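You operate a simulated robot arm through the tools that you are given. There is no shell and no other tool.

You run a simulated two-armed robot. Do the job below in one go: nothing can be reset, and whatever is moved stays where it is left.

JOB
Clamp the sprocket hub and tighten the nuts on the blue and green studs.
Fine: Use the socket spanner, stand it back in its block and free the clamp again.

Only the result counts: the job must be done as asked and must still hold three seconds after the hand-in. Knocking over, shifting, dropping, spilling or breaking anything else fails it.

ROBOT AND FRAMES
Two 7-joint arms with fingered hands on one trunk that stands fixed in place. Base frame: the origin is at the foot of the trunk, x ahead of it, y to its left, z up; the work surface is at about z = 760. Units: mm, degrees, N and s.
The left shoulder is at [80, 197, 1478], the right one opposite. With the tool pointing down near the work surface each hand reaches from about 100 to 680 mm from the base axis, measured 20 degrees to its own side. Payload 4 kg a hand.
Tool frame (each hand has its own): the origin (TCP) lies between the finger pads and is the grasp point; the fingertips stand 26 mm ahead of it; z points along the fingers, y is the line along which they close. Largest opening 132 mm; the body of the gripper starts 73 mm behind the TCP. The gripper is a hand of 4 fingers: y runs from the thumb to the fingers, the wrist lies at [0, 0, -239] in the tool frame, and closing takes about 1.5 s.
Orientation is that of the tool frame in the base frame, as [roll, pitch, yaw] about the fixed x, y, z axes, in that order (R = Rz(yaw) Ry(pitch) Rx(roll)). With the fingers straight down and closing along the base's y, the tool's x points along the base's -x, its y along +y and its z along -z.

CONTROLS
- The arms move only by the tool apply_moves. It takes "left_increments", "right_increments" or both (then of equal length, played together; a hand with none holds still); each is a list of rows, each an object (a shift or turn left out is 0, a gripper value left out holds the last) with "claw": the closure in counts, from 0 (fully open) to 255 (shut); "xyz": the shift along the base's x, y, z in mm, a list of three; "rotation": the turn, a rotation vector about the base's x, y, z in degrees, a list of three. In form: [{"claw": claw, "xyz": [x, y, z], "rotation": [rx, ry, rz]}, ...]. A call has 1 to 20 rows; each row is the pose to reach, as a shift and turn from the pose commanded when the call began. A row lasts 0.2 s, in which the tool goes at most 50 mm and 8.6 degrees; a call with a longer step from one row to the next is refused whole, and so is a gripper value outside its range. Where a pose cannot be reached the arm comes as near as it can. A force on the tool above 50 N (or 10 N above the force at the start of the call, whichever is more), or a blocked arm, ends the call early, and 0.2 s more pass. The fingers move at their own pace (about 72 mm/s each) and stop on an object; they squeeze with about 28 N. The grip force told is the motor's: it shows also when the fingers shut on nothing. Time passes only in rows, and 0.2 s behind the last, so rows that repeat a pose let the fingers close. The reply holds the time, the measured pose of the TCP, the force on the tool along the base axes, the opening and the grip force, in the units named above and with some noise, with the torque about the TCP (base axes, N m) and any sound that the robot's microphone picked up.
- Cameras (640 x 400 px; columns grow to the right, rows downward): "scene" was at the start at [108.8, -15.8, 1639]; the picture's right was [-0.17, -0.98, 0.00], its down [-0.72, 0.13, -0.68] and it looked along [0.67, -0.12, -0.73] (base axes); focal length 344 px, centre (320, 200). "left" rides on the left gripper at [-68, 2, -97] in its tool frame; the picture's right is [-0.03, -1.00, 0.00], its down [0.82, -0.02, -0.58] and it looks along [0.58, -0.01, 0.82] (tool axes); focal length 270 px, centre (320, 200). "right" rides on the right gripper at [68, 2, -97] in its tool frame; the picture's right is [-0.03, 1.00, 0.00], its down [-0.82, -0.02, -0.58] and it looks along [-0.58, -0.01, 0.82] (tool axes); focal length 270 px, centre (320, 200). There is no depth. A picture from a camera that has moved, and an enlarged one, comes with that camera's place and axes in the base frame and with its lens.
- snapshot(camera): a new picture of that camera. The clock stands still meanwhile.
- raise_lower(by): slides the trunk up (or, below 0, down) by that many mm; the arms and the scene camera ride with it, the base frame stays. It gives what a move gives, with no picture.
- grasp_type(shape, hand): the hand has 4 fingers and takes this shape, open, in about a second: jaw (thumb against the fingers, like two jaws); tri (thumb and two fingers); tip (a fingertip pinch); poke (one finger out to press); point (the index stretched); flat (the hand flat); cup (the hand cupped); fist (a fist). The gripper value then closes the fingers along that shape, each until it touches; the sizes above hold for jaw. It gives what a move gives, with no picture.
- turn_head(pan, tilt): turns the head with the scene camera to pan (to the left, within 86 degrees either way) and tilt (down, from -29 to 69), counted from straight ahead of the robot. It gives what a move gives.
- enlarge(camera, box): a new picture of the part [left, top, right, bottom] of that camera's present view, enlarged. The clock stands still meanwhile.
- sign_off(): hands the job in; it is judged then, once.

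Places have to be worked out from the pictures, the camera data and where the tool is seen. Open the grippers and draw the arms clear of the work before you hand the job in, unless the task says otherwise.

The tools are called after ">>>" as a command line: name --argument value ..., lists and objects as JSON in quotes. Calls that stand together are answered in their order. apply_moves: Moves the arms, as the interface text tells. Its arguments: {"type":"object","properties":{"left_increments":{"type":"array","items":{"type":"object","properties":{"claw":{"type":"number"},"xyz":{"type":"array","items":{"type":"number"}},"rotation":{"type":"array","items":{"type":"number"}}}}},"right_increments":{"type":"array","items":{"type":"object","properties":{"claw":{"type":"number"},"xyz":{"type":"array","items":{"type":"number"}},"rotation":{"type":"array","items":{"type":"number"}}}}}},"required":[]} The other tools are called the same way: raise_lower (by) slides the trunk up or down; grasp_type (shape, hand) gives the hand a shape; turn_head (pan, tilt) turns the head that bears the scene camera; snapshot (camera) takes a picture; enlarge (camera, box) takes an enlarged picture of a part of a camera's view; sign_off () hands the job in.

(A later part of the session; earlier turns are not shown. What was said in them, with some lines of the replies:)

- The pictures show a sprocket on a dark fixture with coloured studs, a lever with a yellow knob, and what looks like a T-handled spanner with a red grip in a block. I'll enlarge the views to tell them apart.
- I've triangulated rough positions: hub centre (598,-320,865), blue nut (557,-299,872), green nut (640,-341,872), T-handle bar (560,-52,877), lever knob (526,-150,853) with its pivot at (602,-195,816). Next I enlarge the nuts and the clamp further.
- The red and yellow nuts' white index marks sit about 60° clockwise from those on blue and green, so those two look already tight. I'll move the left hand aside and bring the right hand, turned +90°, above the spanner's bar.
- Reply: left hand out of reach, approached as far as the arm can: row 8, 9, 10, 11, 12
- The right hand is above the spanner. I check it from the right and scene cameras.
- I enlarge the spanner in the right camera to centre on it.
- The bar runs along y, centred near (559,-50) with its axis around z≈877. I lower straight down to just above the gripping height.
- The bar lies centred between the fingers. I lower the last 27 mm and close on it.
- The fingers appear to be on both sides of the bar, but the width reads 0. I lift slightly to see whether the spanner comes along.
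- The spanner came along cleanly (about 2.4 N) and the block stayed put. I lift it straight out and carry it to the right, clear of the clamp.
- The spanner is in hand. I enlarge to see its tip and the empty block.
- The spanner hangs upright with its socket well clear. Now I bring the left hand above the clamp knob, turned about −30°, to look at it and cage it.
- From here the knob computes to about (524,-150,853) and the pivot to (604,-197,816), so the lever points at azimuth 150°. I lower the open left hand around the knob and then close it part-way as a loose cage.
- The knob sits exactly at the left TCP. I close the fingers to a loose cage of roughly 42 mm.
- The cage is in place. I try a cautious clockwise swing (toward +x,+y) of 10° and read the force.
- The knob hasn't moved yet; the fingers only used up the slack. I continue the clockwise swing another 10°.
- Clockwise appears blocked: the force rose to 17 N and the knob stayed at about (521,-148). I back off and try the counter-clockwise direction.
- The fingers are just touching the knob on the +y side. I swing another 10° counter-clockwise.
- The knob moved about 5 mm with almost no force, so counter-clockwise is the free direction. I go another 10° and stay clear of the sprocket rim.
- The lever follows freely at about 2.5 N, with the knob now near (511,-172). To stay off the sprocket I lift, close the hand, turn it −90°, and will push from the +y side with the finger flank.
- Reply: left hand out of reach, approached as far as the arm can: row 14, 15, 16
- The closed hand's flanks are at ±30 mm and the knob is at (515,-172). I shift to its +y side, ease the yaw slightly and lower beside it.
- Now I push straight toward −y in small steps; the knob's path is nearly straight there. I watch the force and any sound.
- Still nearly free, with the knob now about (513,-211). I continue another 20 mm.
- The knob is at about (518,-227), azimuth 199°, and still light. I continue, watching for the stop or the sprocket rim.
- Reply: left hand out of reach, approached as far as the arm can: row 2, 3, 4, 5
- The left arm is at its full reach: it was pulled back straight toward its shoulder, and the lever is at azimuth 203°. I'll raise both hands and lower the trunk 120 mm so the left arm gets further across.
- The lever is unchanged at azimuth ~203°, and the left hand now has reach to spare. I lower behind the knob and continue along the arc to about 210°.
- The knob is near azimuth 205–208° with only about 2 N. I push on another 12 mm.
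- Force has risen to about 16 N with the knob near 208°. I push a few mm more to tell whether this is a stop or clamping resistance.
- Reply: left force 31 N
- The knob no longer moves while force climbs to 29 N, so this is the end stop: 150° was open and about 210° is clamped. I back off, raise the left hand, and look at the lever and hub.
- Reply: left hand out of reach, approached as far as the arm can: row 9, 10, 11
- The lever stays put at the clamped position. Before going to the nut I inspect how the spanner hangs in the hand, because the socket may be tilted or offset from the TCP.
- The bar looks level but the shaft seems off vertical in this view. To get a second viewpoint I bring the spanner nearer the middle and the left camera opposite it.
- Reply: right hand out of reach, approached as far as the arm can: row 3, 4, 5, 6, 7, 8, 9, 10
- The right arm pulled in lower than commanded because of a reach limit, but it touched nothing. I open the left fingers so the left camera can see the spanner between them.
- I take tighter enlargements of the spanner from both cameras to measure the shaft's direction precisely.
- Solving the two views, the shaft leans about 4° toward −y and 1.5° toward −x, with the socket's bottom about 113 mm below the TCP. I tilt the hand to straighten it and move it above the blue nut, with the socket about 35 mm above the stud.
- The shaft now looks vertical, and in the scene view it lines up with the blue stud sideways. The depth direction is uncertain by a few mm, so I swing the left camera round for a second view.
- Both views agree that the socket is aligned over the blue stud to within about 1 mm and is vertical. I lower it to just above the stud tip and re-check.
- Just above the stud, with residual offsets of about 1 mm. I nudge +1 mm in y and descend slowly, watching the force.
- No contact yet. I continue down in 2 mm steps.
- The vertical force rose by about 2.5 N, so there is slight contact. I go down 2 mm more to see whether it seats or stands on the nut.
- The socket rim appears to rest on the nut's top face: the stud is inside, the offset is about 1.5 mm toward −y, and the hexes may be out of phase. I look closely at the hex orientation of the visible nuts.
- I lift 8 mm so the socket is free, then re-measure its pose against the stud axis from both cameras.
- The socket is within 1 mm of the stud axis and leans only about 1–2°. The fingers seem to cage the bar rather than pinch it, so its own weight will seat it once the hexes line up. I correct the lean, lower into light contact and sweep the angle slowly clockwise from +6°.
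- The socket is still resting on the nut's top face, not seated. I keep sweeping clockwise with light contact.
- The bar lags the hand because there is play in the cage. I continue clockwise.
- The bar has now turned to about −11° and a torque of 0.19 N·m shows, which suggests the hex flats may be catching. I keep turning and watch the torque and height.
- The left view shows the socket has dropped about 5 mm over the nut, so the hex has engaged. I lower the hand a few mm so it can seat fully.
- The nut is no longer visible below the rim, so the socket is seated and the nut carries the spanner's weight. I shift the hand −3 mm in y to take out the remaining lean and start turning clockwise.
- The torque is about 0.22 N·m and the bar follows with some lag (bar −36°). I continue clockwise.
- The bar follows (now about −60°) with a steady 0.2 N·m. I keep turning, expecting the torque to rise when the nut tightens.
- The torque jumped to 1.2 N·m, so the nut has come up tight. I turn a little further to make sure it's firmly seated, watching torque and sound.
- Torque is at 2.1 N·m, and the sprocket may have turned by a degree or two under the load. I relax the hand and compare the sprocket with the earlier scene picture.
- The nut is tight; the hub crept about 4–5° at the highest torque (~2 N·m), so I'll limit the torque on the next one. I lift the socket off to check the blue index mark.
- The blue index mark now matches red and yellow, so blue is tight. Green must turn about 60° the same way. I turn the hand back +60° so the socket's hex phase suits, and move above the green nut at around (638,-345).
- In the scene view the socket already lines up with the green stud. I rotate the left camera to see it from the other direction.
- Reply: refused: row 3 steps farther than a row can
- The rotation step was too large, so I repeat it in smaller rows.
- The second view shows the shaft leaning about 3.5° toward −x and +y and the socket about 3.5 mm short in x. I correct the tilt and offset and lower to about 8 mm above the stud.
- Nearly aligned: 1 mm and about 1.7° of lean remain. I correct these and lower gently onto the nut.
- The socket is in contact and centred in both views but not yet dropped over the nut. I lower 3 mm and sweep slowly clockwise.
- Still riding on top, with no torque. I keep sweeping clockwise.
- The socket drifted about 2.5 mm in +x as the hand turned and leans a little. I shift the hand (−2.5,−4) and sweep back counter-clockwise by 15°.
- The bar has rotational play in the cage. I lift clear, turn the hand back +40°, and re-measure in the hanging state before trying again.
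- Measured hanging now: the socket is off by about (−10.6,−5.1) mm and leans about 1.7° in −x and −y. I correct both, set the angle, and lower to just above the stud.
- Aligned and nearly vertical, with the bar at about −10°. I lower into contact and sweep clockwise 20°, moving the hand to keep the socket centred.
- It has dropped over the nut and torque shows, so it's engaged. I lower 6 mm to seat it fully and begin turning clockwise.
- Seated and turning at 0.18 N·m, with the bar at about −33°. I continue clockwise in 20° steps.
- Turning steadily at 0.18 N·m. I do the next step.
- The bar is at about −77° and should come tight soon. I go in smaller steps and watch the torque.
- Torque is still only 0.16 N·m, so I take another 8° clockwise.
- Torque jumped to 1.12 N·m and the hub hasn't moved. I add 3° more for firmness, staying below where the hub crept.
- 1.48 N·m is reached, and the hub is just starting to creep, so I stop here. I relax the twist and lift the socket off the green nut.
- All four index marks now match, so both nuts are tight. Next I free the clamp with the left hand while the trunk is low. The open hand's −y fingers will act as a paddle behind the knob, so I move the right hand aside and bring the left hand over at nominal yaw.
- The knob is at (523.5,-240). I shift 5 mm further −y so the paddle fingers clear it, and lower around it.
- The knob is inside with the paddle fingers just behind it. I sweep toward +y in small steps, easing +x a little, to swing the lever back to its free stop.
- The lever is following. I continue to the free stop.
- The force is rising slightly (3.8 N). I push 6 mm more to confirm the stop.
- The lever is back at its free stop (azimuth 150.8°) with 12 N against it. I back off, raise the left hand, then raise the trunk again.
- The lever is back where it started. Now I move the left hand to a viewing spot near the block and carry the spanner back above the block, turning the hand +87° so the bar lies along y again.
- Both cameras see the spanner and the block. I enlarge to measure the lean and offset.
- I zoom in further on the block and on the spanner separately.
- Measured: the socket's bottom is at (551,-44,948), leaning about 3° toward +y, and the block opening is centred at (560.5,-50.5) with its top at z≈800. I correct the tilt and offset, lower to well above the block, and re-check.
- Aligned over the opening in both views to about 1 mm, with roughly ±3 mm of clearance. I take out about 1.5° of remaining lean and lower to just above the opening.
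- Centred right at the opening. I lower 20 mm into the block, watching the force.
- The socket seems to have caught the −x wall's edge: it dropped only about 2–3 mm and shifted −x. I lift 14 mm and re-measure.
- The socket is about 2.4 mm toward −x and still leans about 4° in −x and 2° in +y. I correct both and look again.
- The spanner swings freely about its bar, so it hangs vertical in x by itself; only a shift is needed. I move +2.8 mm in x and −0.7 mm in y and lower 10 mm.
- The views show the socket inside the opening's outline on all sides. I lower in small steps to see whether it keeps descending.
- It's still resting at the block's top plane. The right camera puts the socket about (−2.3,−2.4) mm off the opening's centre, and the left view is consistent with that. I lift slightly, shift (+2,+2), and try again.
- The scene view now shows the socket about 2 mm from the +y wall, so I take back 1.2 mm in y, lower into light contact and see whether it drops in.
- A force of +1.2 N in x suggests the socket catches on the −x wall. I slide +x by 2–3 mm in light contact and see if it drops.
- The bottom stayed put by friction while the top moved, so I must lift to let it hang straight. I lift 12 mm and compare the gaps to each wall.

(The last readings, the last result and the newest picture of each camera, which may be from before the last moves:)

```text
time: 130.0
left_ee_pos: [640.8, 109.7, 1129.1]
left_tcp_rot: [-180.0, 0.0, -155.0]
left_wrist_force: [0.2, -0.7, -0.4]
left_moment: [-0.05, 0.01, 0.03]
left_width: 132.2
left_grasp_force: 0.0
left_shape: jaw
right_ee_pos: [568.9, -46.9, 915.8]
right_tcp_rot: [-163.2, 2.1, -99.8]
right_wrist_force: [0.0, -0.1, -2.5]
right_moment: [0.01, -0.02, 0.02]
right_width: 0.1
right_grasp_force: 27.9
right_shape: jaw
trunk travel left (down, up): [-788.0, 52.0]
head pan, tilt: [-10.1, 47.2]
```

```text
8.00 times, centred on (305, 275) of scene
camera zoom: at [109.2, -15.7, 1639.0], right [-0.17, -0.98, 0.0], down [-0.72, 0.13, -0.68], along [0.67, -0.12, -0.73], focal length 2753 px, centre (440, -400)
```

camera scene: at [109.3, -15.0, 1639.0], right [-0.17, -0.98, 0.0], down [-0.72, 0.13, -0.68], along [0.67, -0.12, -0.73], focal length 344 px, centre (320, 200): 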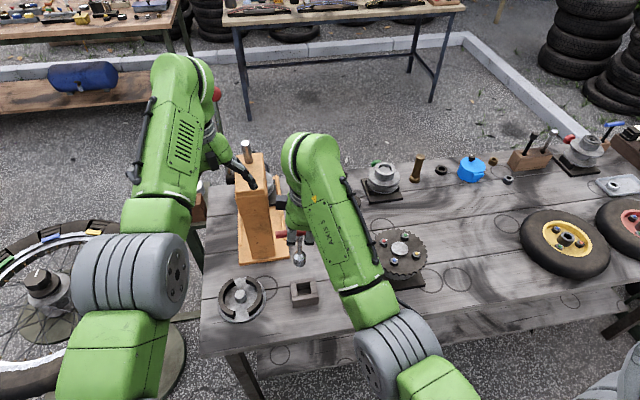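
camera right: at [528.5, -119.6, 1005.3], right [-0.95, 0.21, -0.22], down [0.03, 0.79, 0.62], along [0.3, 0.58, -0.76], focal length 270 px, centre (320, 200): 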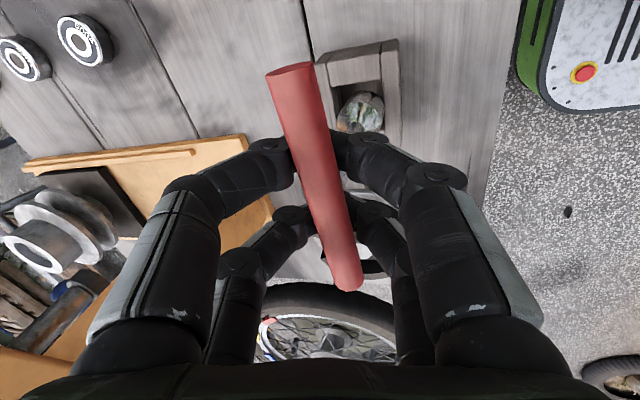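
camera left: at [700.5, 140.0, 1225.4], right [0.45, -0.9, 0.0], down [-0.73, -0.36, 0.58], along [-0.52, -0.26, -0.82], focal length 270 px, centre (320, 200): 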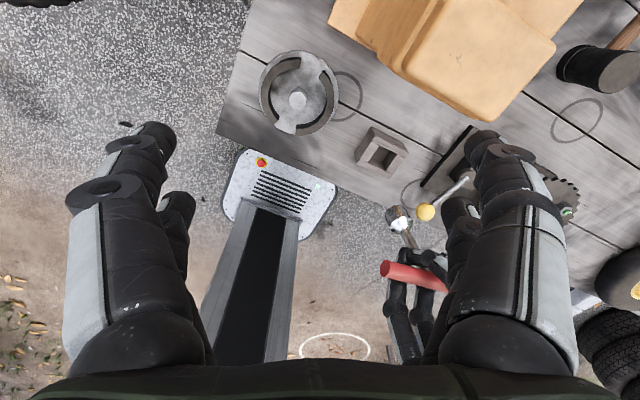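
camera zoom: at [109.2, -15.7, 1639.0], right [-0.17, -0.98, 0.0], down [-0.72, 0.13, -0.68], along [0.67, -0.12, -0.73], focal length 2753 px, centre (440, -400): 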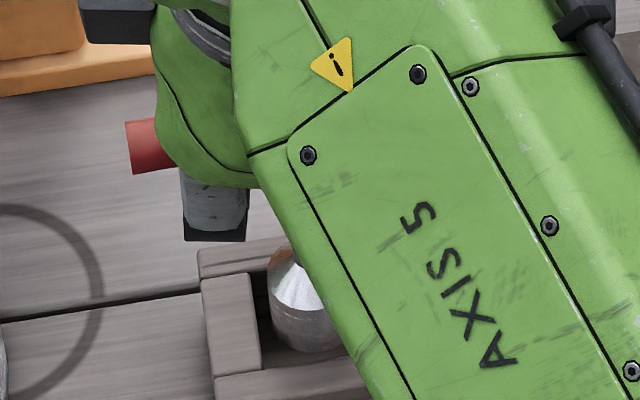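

Now it's clear: the spanner holds a lean of about 5° (bottom toward −x), and the socket is about 4.5 mm off in −x. I rotate the hand −5° about y while shifting −5 mm in x, and re-check.

>>> apply_moves --right_increments '[{"xyz": [-1, 0, 3], "rotation": [0, -1, 0]}, {"xyz": [-2.1, 0, 5], "rotation": [0, -2, 0]}, {"xyz": [-3.2, 0, 5], "rotation": [0, -3, 0]}, {"xyz": [-4.2, 0, 5], "rotation": [0, -4, 0]}, {"xyz": [-5.2, 0, 5], "rotation": [0, -5, 0]}, {"xyz": [-5.2, 0, 5], "rotation": [0, -5, 0]}]'

>>> enlarge --camera "left" --box '[355, 130, 415, 200]'

>>> enlarge --camera "right" --box '[300, 20, 420, 160]'

>>> enlarge --camera "scene" --box '[285, 250, 325, 300]'

```text
time: 131.4
left_ee_pos: [639.3, 110.1, 1130.9]
left_tcp_rot: [180.0, 0.0, -155.1]
left_wrist_force: [0.5, -0.3, -0.8]
left_moment: [0.02, -0.01, 0.01]
left_width: 131.8
left_grasp_force: 0.1
left_shape: jaw
right_ee_pos: [562.6, -46.1, 919.6]
right_tcp_rot: [-158.3, 2.8, -99.5]
right_wrist_force: [0.1, 0.3, -2.4]
right_moment: [0.02, -0.03, 0.02]
right_width: 0.1
right_grasp_force: 27.6
right_shape: jaw
trunk travel left (down, up): [-788.0, 52.0]
head pan, tilt: [-10.1, 47.2]
```

```text
5.71 times, centred on (385, 165) of left
camera zoom: at [700.5, 139.5, 1225.5], right [0.45, -0.9, 0.0], down [-0.73, -0.36, 0.58], along [-0.52, -0.26, -0.82], focal length 1544 px, centre (-51, 400)
```

zoom: 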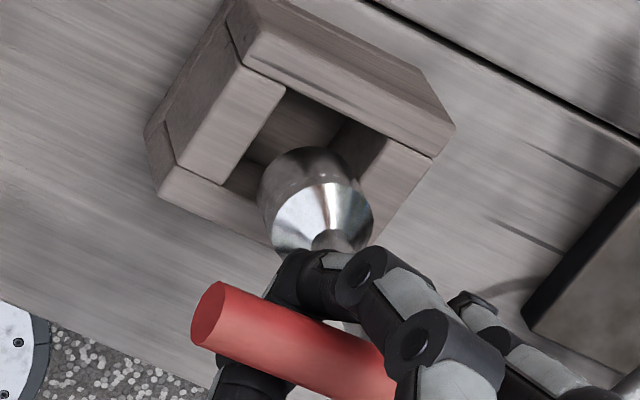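

```text
2.86 times, centred on (360, 90) of right
camera zoom: at [513.2, -112.9, 1005.2], right [-0.91, 0.2, -0.37], down [-0.06, 0.81, 0.59], along [0.41, 0.55, -0.72], focal length 772 px, centre (206, 514)
```

zoom: 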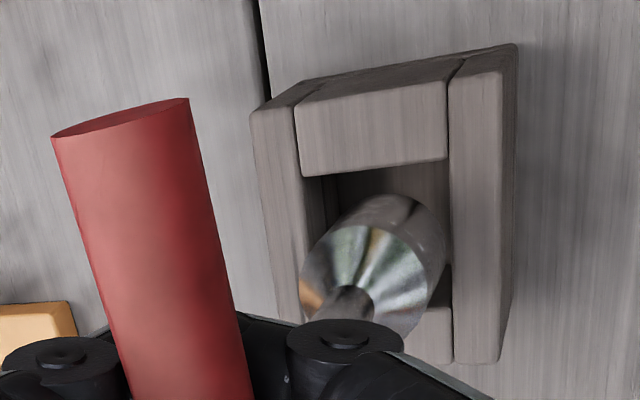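

```text
8.00 times, centred on (305, 275) of scene
camera zoom: at [109.2, -15.7, 1639.0], right [-0.17, -0.98, 0.0], down [-0.72, 0.13, -0.68], along [0.67, -0.12, -0.73], focal length 2753 px, centre (440, -400)
```

zoom: 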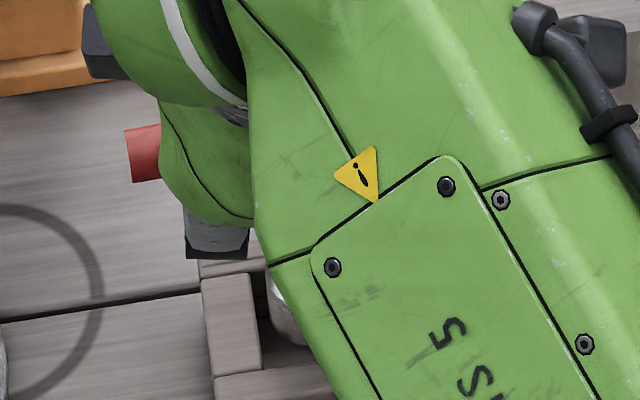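

The tilt is now nearly gone, but the socket is still about 4 mm toward −x. I shift +4.2 mm in x and re-check before lowering.

>>> apply_moves --right_increments '[{"xyz": [1.5, 0, 0]}, {"xyz": [3, 0.2, 0]}, {"xyz": [4.2, 0.4, 0]}, {"xyz": [4.2, 0.4, 0]}]'

>>> enlarge --camera "left" --box '[355, 130, 415, 200]'

>>> enlarge --camera "right" --box '[300, 20, 420, 160]'

>>> enlarge --camera "scene" --box '[285, 250, 325, 300]'

```text
time: 132.4
left_ee_pos: [639.7, 110.6, 1130.2]
left_tcp_rot: [-180.0, 0.0, -155.0]
left_wrist_force: [0.4, -0.3, -0.4]
left_moment: [0.01, -0.01, -0.02]
left_width: 132.0
left_grasp_force: 0.0
left_shape: jaw
right_ee_pos: [566.4, -45.6, 919.7]
right_tcp_rot: [-158.3, 2.9, -99.6]
right_wrist_force: [0.0, -0.5, -2.2]
right_moment: [-0.03, -0.04, 0.01]
right_width: 0.1
right_grasp_force: 27.6
right_shape: jaw
trunk travel left (down, up): [-788.0, 52.0]
head pan, tilt: [-10.1, 47.2]
```

```text
5.71 times, centred on (385, 165) of left
camera zoom: at [700.4, 139.5, 1225.6], right [0.45, -0.9, 0.0], down [-0.73, -0.36, 0.58], along [-0.52, -0.26, -0.82], focal length 1544 px, centre (-51, 400)
```

zoom: 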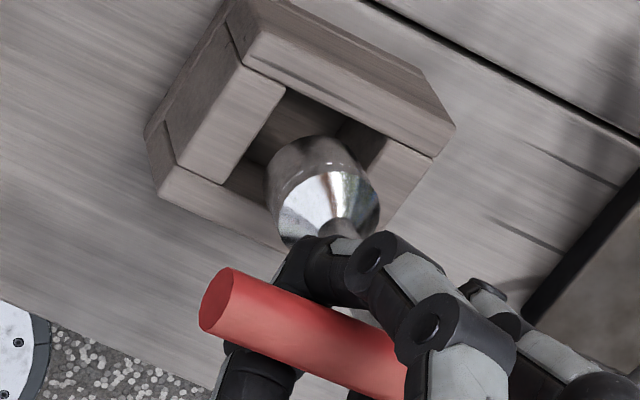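

```text
2.86 times, centred on (360, 90) of right
camera zoom: at [517.3, -112.6, 1005.3], right [-0.91, 0.2, -0.37], down [-0.06, 0.81, 0.59], along [0.41, 0.55, -0.72], focal length 772 px, centre (206, 514)
```

zoom: 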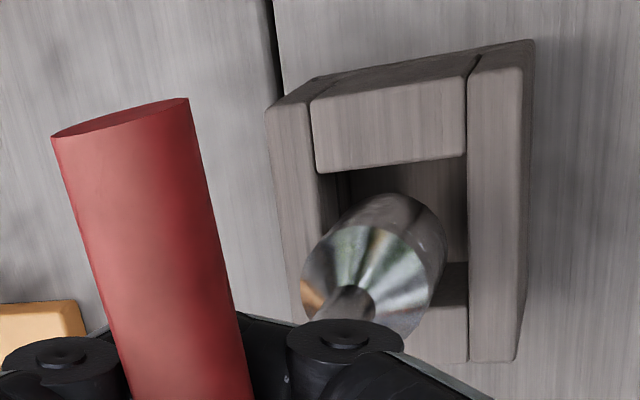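

```text
8.00 times, centred on (305, 275) of scene
camera zoom: at [109.1, -15.7, 1639.0], right [-0.17, -0.98, 0.0], down [-0.72, 0.13, -0.68], along [0.67, -0.12, -0.73], focal length 2753 px, centre (440, -400)
```

zoom: 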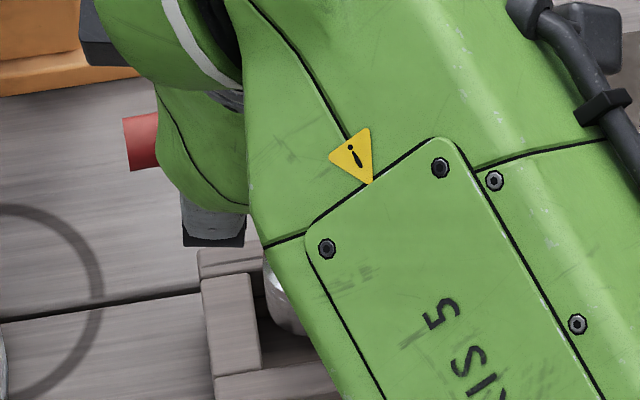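

Now centred in both views. I lower 16 mm, watching the vertical force for contact.

>>> apply_moves --right_increments '[{"xyz": [0, 0.3, -3]}, {"xyz": [0, 0.3, -6]}, {"xyz": [0, 0.3, -9]}, {"xyz": [0, 0.3, -12]}, {"xyz": [0, 0.3, -15]}, {"xyz": [0, 0.3, -18]}, {"xyz": [0, 0.3, -18]}]'

>>> enlarge --camera "left" --box '[355, 130, 415, 200]'

>>> enlarge --camera "right" --box '[300, 20, 420, 160]'

```text
time: 134.0
left_ee_pos: [639.7, 109.8, 1131.6]
left_tcp_rot: [-180.0, -0.1, -155.0]
left_wrist_force: [0.1, 0.3, 0.8]
left_moment: [0.01, -0.02, 0.0]
left_width: 131.8
left_grasp_force: 0.0
left_shape: jaw
right_ee_pos: [565.8, -45.4, 901.8]
right_tcp_rot: [-158.4, 2.9, -99.6]
right_wrist_force: [0.3, 0.7, -1.0]
right_moment: [-0.02, -0.02, 0.01]
right_width: 0.2
right_grasp_force: 28.4
right_shape: jaw
trunk travel left (down, up): [-788.0, 52.0]
head pan, tilt: [-10.1, 47.2]
```

```text
5.71 times, centred on (385, 165) of left
camera zoom: at [700.4, 139.5, 1225.6], right [0.45, -0.9, 0.0], down [-0.73, -0.36, 0.58], along [-0.52, -0.26, -0.82], focal length 1544 px, centre (-51, 400)
```

zoom: 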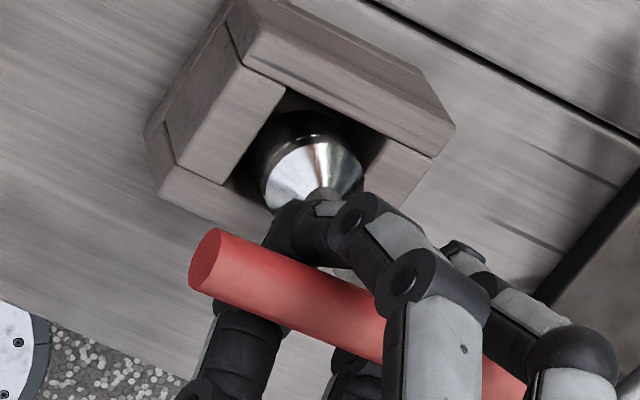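

```text
2.86 times, centred on (360, 90) of right
camera zoom: at [517.5, -112.2, 987.1], right [-0.91, 0.2, -0.37], down [-0.06, 0.81, 0.58], along [0.41, 0.55, -0.72], focal length 772 px, centre (206, 514)
```

zoom: 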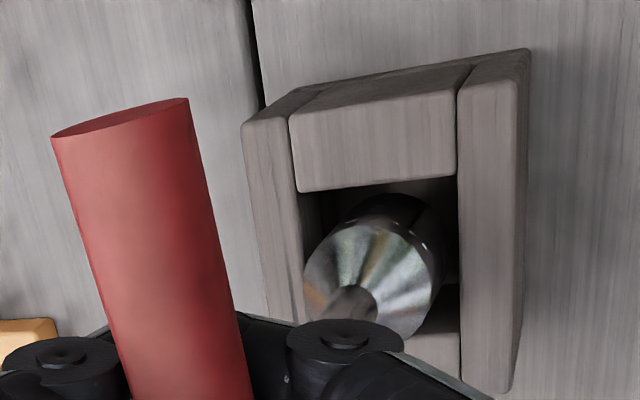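

It has entered the block's cavity. I keep lowering slowly toward the floor.

>>> apply_moves --right_increments '[{"xyz": [0, 0, -3]}, {"xyz": [0, 0, -6]}, {"xyz": [0, 0, -9]}, {"xyz": [0, 0, -12]}, {"xyz": [0, 0, -15]}, {"xyz": [0, 0, -18]}, {"xyz": [0, 0, -18]}]'

>>> enlarge --camera "left" --box '[345, 120, 425, 220]'

>>> enlarge --camera "right" --box '[300, 20, 420, 160]'

```text
time: 135.6
left_ee_pos: [641.2, 110.3, 1131.4]
left_tcp_rot: [179.9, 0.0, -154.9]
left_wrist_force: [-0.3, -0.1, 0.8]
left_moment: [-0.01, 0.0, 0.0]
left_width: 131.9
left_grasp_force: 0.0
left_shape: jaw
right_ee_pos: [567.4, -46.3, 884.2]
right_tcp_rot: [-158.3, 2.9, -99.6]
right_wrist_force: [-0.2, -0.2, -2.5]
right_moment: [-0.03, 0.0, 0.01]
right_width: 0.0
right_grasp_force: 28.5
right_shape: jaw
trunk travel left (down, up): [-788.0, 52.0]
head pan, tilt: [-10.1, 47.2]
```

```text
4.00 times, centred on (385, 170) of left
camera zoom: at [700.4, 139.5, 1225.6], right [0.45, -0.9, 0.0], down [-0.73, -0.36, 0.58], along [-0.52, -0.26, -0.82], focal length 1081 px, centre (60, 320)
```

zoom: 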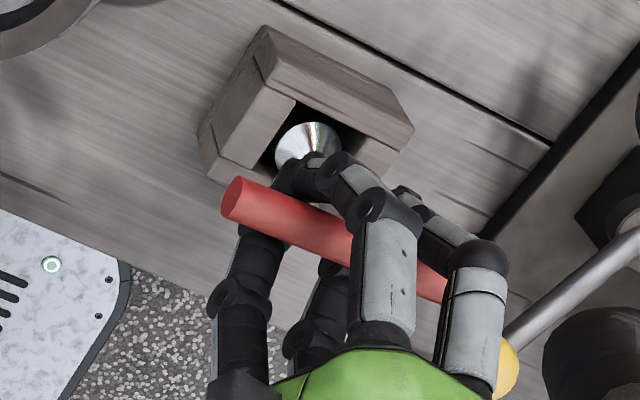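

```text
2.86 times, centred on (360, 90) of right
camera zoom: at [517.2, -112.2, 969.2], right [-0.91, 0.2, -0.37], down [-0.06, 0.81, 0.59], along [0.41, 0.55, -0.72], focal length 772 px, centre (206, 514)
```

zoom: 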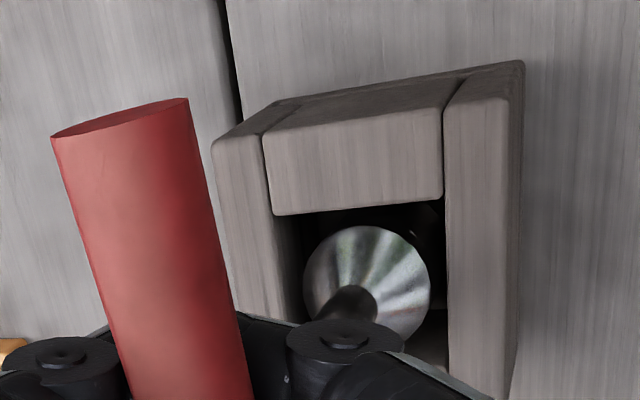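

The socket is deep in the cavity. I lower the remaining distance until the floor takes the weight.

>>> apply_moves --right_increments '[{"xyz": [0, 0, -2]}, {"xyz": [0, 0, -4]}, {"xyz": [0, 0, -6]}, {"xyz": [0, 0, -8]}, {"xyz": [0, 0, -10]}, {"xyz": [0, 0, -10]}]'

>>> enlarge --camera "left" --box '[345, 120, 425, 220]'

>>> enlarge --camera "right" --box '[300, 20, 420, 160]'

```text
time: 137.0
left_ee_pos: [641.7, 110.5, 1130.8]
left_tcp_rot: [179.9, 0.0, -155.0]
left_wrist_force: [-0.4, -0.4, 0.0]
left_moment: [0.0, 0.01, -0.01]
left_width: 132.0
left_grasp_force: 0.0
left_shape: jaw
right_ee_pos: [566.5, -46.7, 873.2]
right_tcp_rot: [-158.3, 2.9, -99.6]
right_wrist_force: [-0.1, -0.4, 0.5]
right_moment: [-0.01, -0.01, -0.01]
right_width: 0.0
right_grasp_force: 27.8
right_shape: jaw
trunk travel left (down, up): [-788.0, 52.0]
head pan, tilt: [-10.1, 47.2]
```

```text
4.00 times, centred on (385, 170) of left
camera zoom: at [700.2, 139.5, 1225.7], right [0.45, -0.9, 0.0], down [-0.73, -0.36, 0.58], along [-0.52, -0.26, -0.82], focal length 1081 px, centre (60, 320)
```

zoom: 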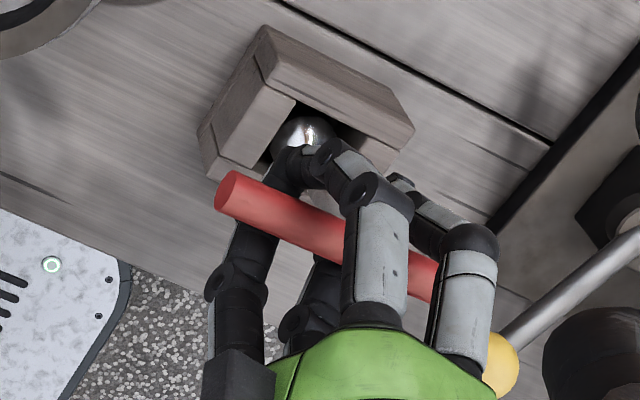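

```text
2.86 times, centred on (360, 90) of right
camera zoom: at [517.2, -112.2, 959.1], right [-0.91, 0.2, -0.37], down [-0.06, 0.81, 0.59], along [0.41, 0.55, -0.72], focal length 772 px, centre (206, 514)
```

zoom: 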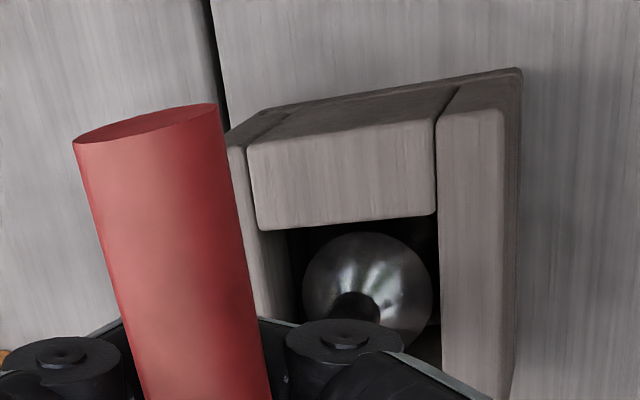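

The floor now carries the weight (+0.5 N). I open the fingers gradually and watch how the spanner settles.

>>> apply_moves --right_increments '[{"claw": 230}, {"claw": 210}, {"claw": 190}, {"claw": 170}, {"claw": 150}, {"claw": 150}]'

>>> enlarge --camera "left" --box '[345, 120, 425, 220]'

>>> snapshot --camera "right"

>>> enlarge --camera "scene" --box '[260, 230, 350, 320]'

```text
time: 138.4
left_ee_pos: [639.0, 109.0, 1129.8]
left_tcp_rot: [180.0, 0.0, -155.0]
left_wrist_force: [-0.1, -0.7, 0.4]
left_moment: [0.02, 0.01, 0.01]
left_width: 132.1
left_grasp_force: 0.1
left_shape: jaw
right_ee_pos: [566.0, -47.2, 873.8]
right_tcp_rot: [-158.3, 2.9, -99.5]
right_wrist_force: [-0.5, 0.6, -0.7]
right_moment: [0.0, 0.01, 0.0]
right_width: 53.7
right_grasp_force: 0.0
right_shape: jaw
trunk travel left (down, up): [-788.0, 52.0]
head pan, tilt: [-10.1, 47.2]
```

```text
4.00 times, centred on (385, 170) of left
camera zoom: at [700.2, 139.5, 1225.7], right [0.45, -0.9, 0.0], down [-0.73, -0.36, 0.58], along [-0.52, -0.26, -0.82], focal length 1081 px, centre (60, 320)
```

zoom: 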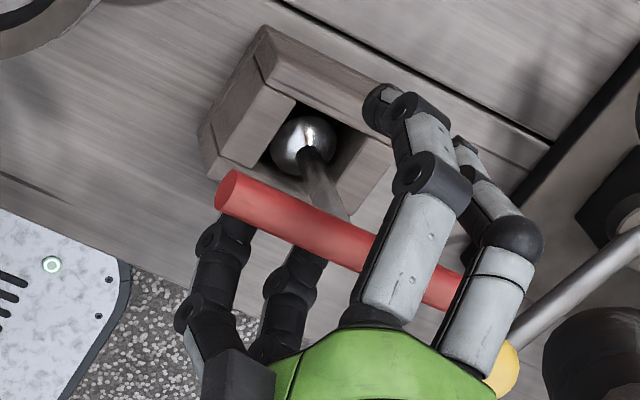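

```text
taken
camera right: at [517.1, -112.2, 959.0], right [-0.91, 0.2, -0.37], down [-0.06, 0.81, 0.59], along [0.41, 0.55, -0.72], focal length 270 px, centre (320, 200)
```

right: 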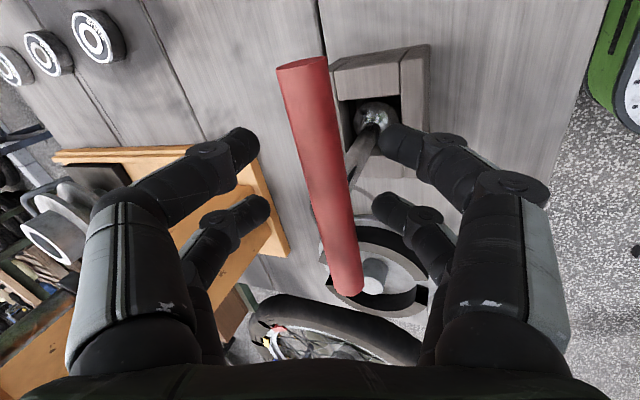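

```text
4.44 times, centred on (305, 275) of scene
camera zoom: at [108.8, -15.7, 1639.0], right [-0.17, -0.98, 0.0], down [-0.72, 0.13, -0.68], along [0.67, -0.12, -0.73], focal length 1530 px, centre (387, -133)
```

zoom: 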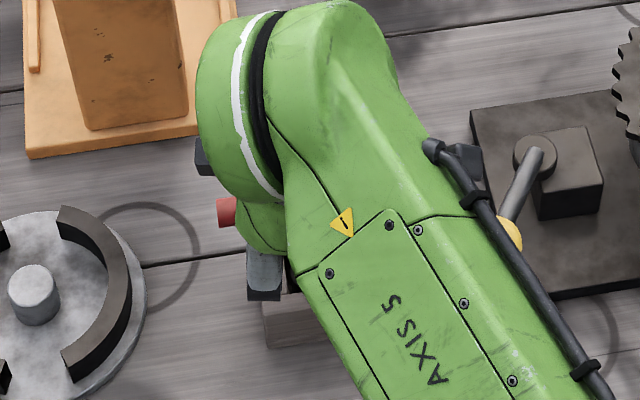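

The spanner stands upright on its own in the block. I open fully and retract along the tilted finger axis so nothing touches the bar.

>>> apply_moves --right_increments '[{"claw": 100}, {"claw": 50}, {"claw": 0}, {"claw": 0}, {"claw": 0}, {"claw": 0}]'

>>> enlarge --camera "left" --box '[335, 110, 435, 240]'

>>> snapshot --camera "right"

```text
time: 139.8
left_ee_pos: [638.9, 110.7, 1130.8]
left_tcp_rot: [179.9, 0.0, -155.0]
left_wrist_force: [0.0, 0.3, -0.3]
left_moment: [0.01, -0.05, -0.02]
left_width: 132.1
left_grasp_force: 0.2
left_shape: jaw
right_ee_pos: [566.7, -46.1, 872.3]
right_tcp_rot: [-158.3, 2.9, -99.6]
right_wrist_force: [-0.5, 0.2, -0.3]
right_moment: [-0.01, 0.01, -0.02]
right_width: 132.0
right_grasp_force: 0.0
right_shape: jaw
trunk travel left (down, up): [-788.0, 52.0]
head pan, tilt: [-10.1, 47.2]
```

```text
3.08 times, centred on (385, 175) of left
camera zoom: at [700.2, 139.5, 1225.7], right [0.45, -0.9, 0.0], down [-0.73, -0.36, 0.58], along [-0.52, -0.26, -0.82], focal length 832 px, centre (120, 277)
```

zoom: 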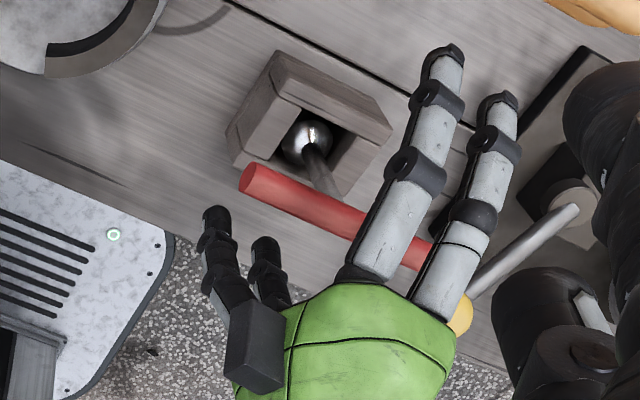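

```text
taken
camera right: at [517.1, -112.2, 959.0], right [-0.91, 0.2, -0.37], down [-0.06, 0.81, 0.59], along [0.41, 0.55, -0.72], focal length 270 px, centre (320, 200)
```

right: 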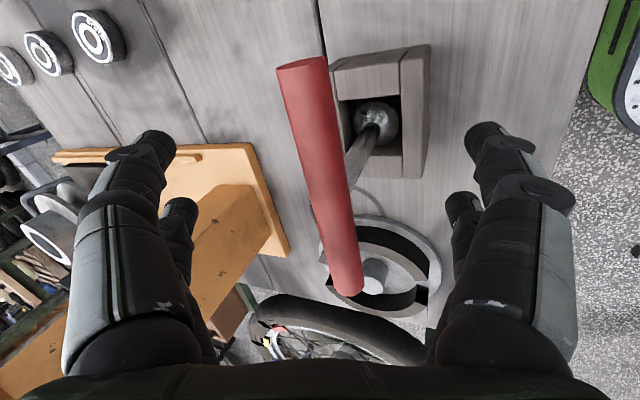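

The spanner stands free between the open fingers. I retract along the tool axis, then straight up.

>>> apply_moves --right_increments '[{"xyz": [-4, 0, 9]}, {"xyz": [-8, 0, 20]}, {"xyz": [-14, 0, 35]}, {"xyz": [-20, 1, 50]}, {"xyz": [-26, 1, 65]}, {"xyz": [-32, 1, 80]}, {"xyz": [-32, 1, 100]}, {"xyz": [-32, 1, 120]}]'

>>> snapshot --camera "right"

>>> enlarge --camera "left" --box '[335, 110, 435, 240]'

```text
time: 141.6
left_ee_pos: [638.6, 110.5, 1130.4]
left_tcp_rot: [-180.0, 0.0, -154.9]
left_wrist_force: [-0.4, 0.3, -0.3]
left_moment: [-0.01, 0.02, 0.04]
left_width: 132.1
left_grasp_force: 0.1
left_shape: jaw
right_ee_pos: [534.3, -45.9, 992.4]
right_tcp_rot: [-158.2, 2.9, -99.6]
right_wrist_force: [0.2, -1.3, 0.0]
right_moment: [-0.01, -0.01, 0.0]
right_width: 131.9
right_grasp_force: 0.0
right_shape: jaw
trunk travel left (down, up): [-788.0, 52.0]
head pan, tilt: [-10.1, 47.2]
```

```text
taken
camera right: at [484.8, -111.5, 1079.2], right [-0.91, 0.2, -0.37], down [-0.06, 0.81, 0.58], along [0.41, 0.55, -0.72], focal length 270 px, centre (320, 200)
```

right: 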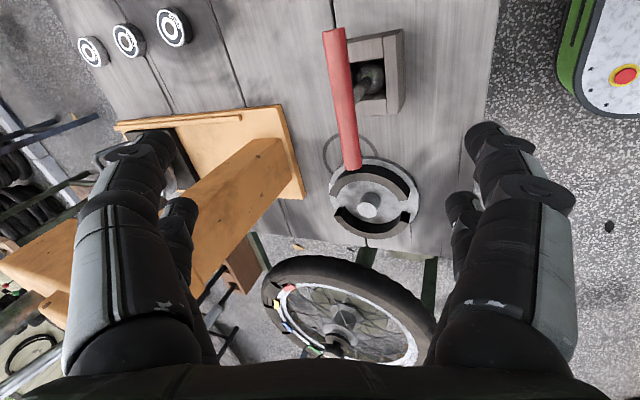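

```text
3.08 times, centred on (385, 175) of left
camera zoom: at [700.2, 139.6, 1225.6], right [0.45, -0.9, 0.0], down [-0.73, -0.36, 0.58], along [-0.52, -0.26, -0.82], focal length 832 px, centre (120, 277)
```

zoom: 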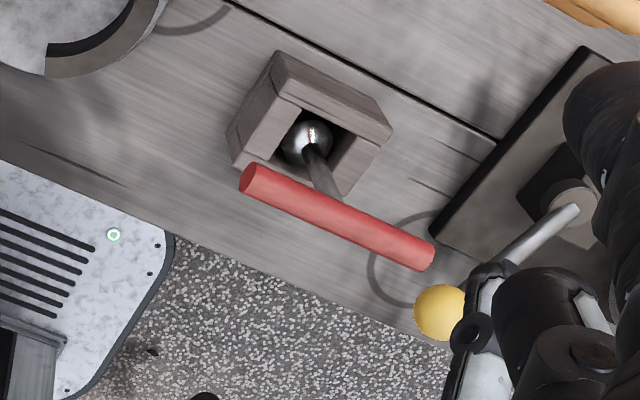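

The spanner stands in its block by itself. I draw the right arm up and away to its side and straighten the hand.

>>> apply_moves --right_increments '[{"xyz": [0, 0, 30]}, {"xyz": [0, 0, 65]}, {"xyz": [0, 0, 100], "rotation": [0, 3, 0]}, {"xyz": [0, -20, 130], "rotation": [0, 8, 0]}, {"xyz": [0, -55, 140], "rotation": [0, 13, 0]}, {"xyz": [0, -95, 140], "rotation": [0, 18, 0]}, {"xyz": [0, -140, 140], "rotation": [0, 21, 0]}, {"xyz": [0, -185, 140], "rotation": [0, 21, 0]}, {"xyz": [0, -230, 140], "rotation": [0, 21, 0]}, {"xyz": [0, -275, 140], "rotation": [0, 21, 0]}, {"xyz": [0, -320, 140], "rotation": [0, 21, 0]}, {"xyz": [0, -355, 140], "rotation": [0, 21, 0]}]'

>>> snapshot --camera "scene"

>>> enlarge --camera "scene" --box '[260, 220, 440, 330]'

>>> enlarge --camera "left" --box '[320, 100, 480, 240]'

```text
time: 144.2
left_ee_pos: [640.0, 108.9, 1130.3]
left_tcp_rot: [179.9, 0.0, -155.0]
left_wrist_force: [-0.1, -0.2, -0.4]
left_moment: [0.03, -0.01, 0.02]
left_width: 132.1
left_grasp_force: 0.1
left_shape: jaw
right_ee_pos: [535.4, -402.7, 1131.8]
right_tcp_rot: [-178.9, -0.6, -100.0]
right_wrist_force: [0.1, -0.5, -0.1]
right_moment: [0.01, 0.01, -0.04]
right_width: 131.8
right_grasp_force: 0.0
right_shape: jaw
trunk travel left (down, up): [-788.0, 52.0]
head pan, tilt: [-10.1, 47.2]
```

```text
taken
camera scene: at [109.0, -17.5, 1639.0], right [-0.17, -0.98, 0.0], down [-0.72, 0.13, -0.68], along [0.67, -0.12, -0.73], focal length 344 px, centre (320, 200)
```

scene: 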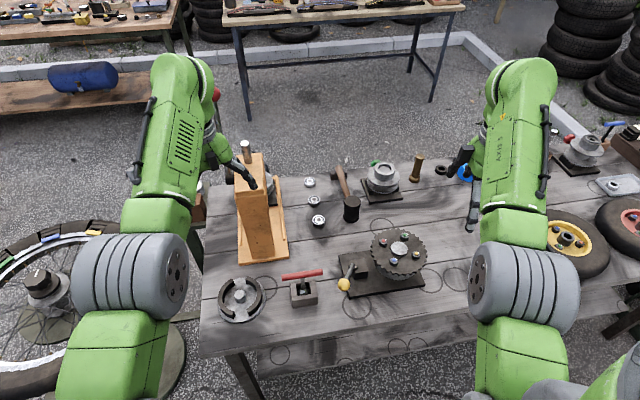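

```text
3.56 times, centred on (350, 275) of scene
camera zoom: at [109.0, -17.5, 1639.0], right [-0.17, -0.98, 0.0], down [-0.72, 0.13, -0.68], along [0.67, -0.12, -0.73], focal length 1224 px, centre (213, -67)
```

zoom: 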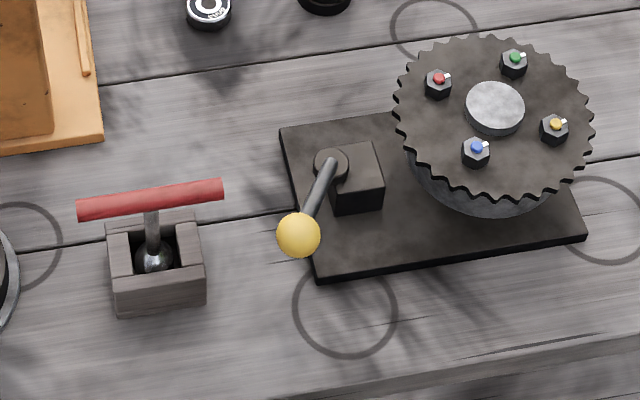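

```text
2.86 times, centred on (400, 170) of left
camera zoom: at [700.3, 138.2, 1225.8], right [0.45, -0.9, 0.0], down [-0.73, -0.36, 0.58], along [-0.52, -0.26, -0.82], focal length 772 px, centre (91, 286)
```

zoom: 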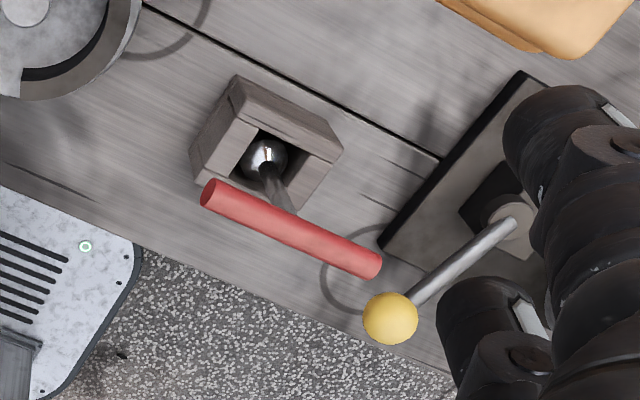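

All four index marks agree, the lever is at its free stop, and the spanner stands upright in its undisturbed block. Both hands are open and well clear above the table, so I hand the job in.

>>> sign_off

```text
The job is handed in.
```

I tightened the nuts on the blue and green studs with the socket spanner. The spanner is standing back in its block and the clamp is free again. I handed the job in but have had no verdict back.

- **Nuts:** All four white index marks now point the same way. Blue was taken up to about 2.1 N·m and green to about 1.5 N·m.
- **Hub:** It crept about 5° in the clamp while I was tightening blue, at the highest torque. I used less torque on green, and the hub had only just started to creep when I stopped. The sprocket therefore sits slightly turned from where it started.
- **Clamp:** The lever was swung to its closed stop for the tightening, then pushed back to its original open stop.
- **Spanner:** It stands upright in the block without support. Getting it back in took several tries, and the socket rested lightly on the block's rim, but the block shows no sign of having moved.

Both hands are open and clear of the work. The last picture shows nothing knocked over or dropped.
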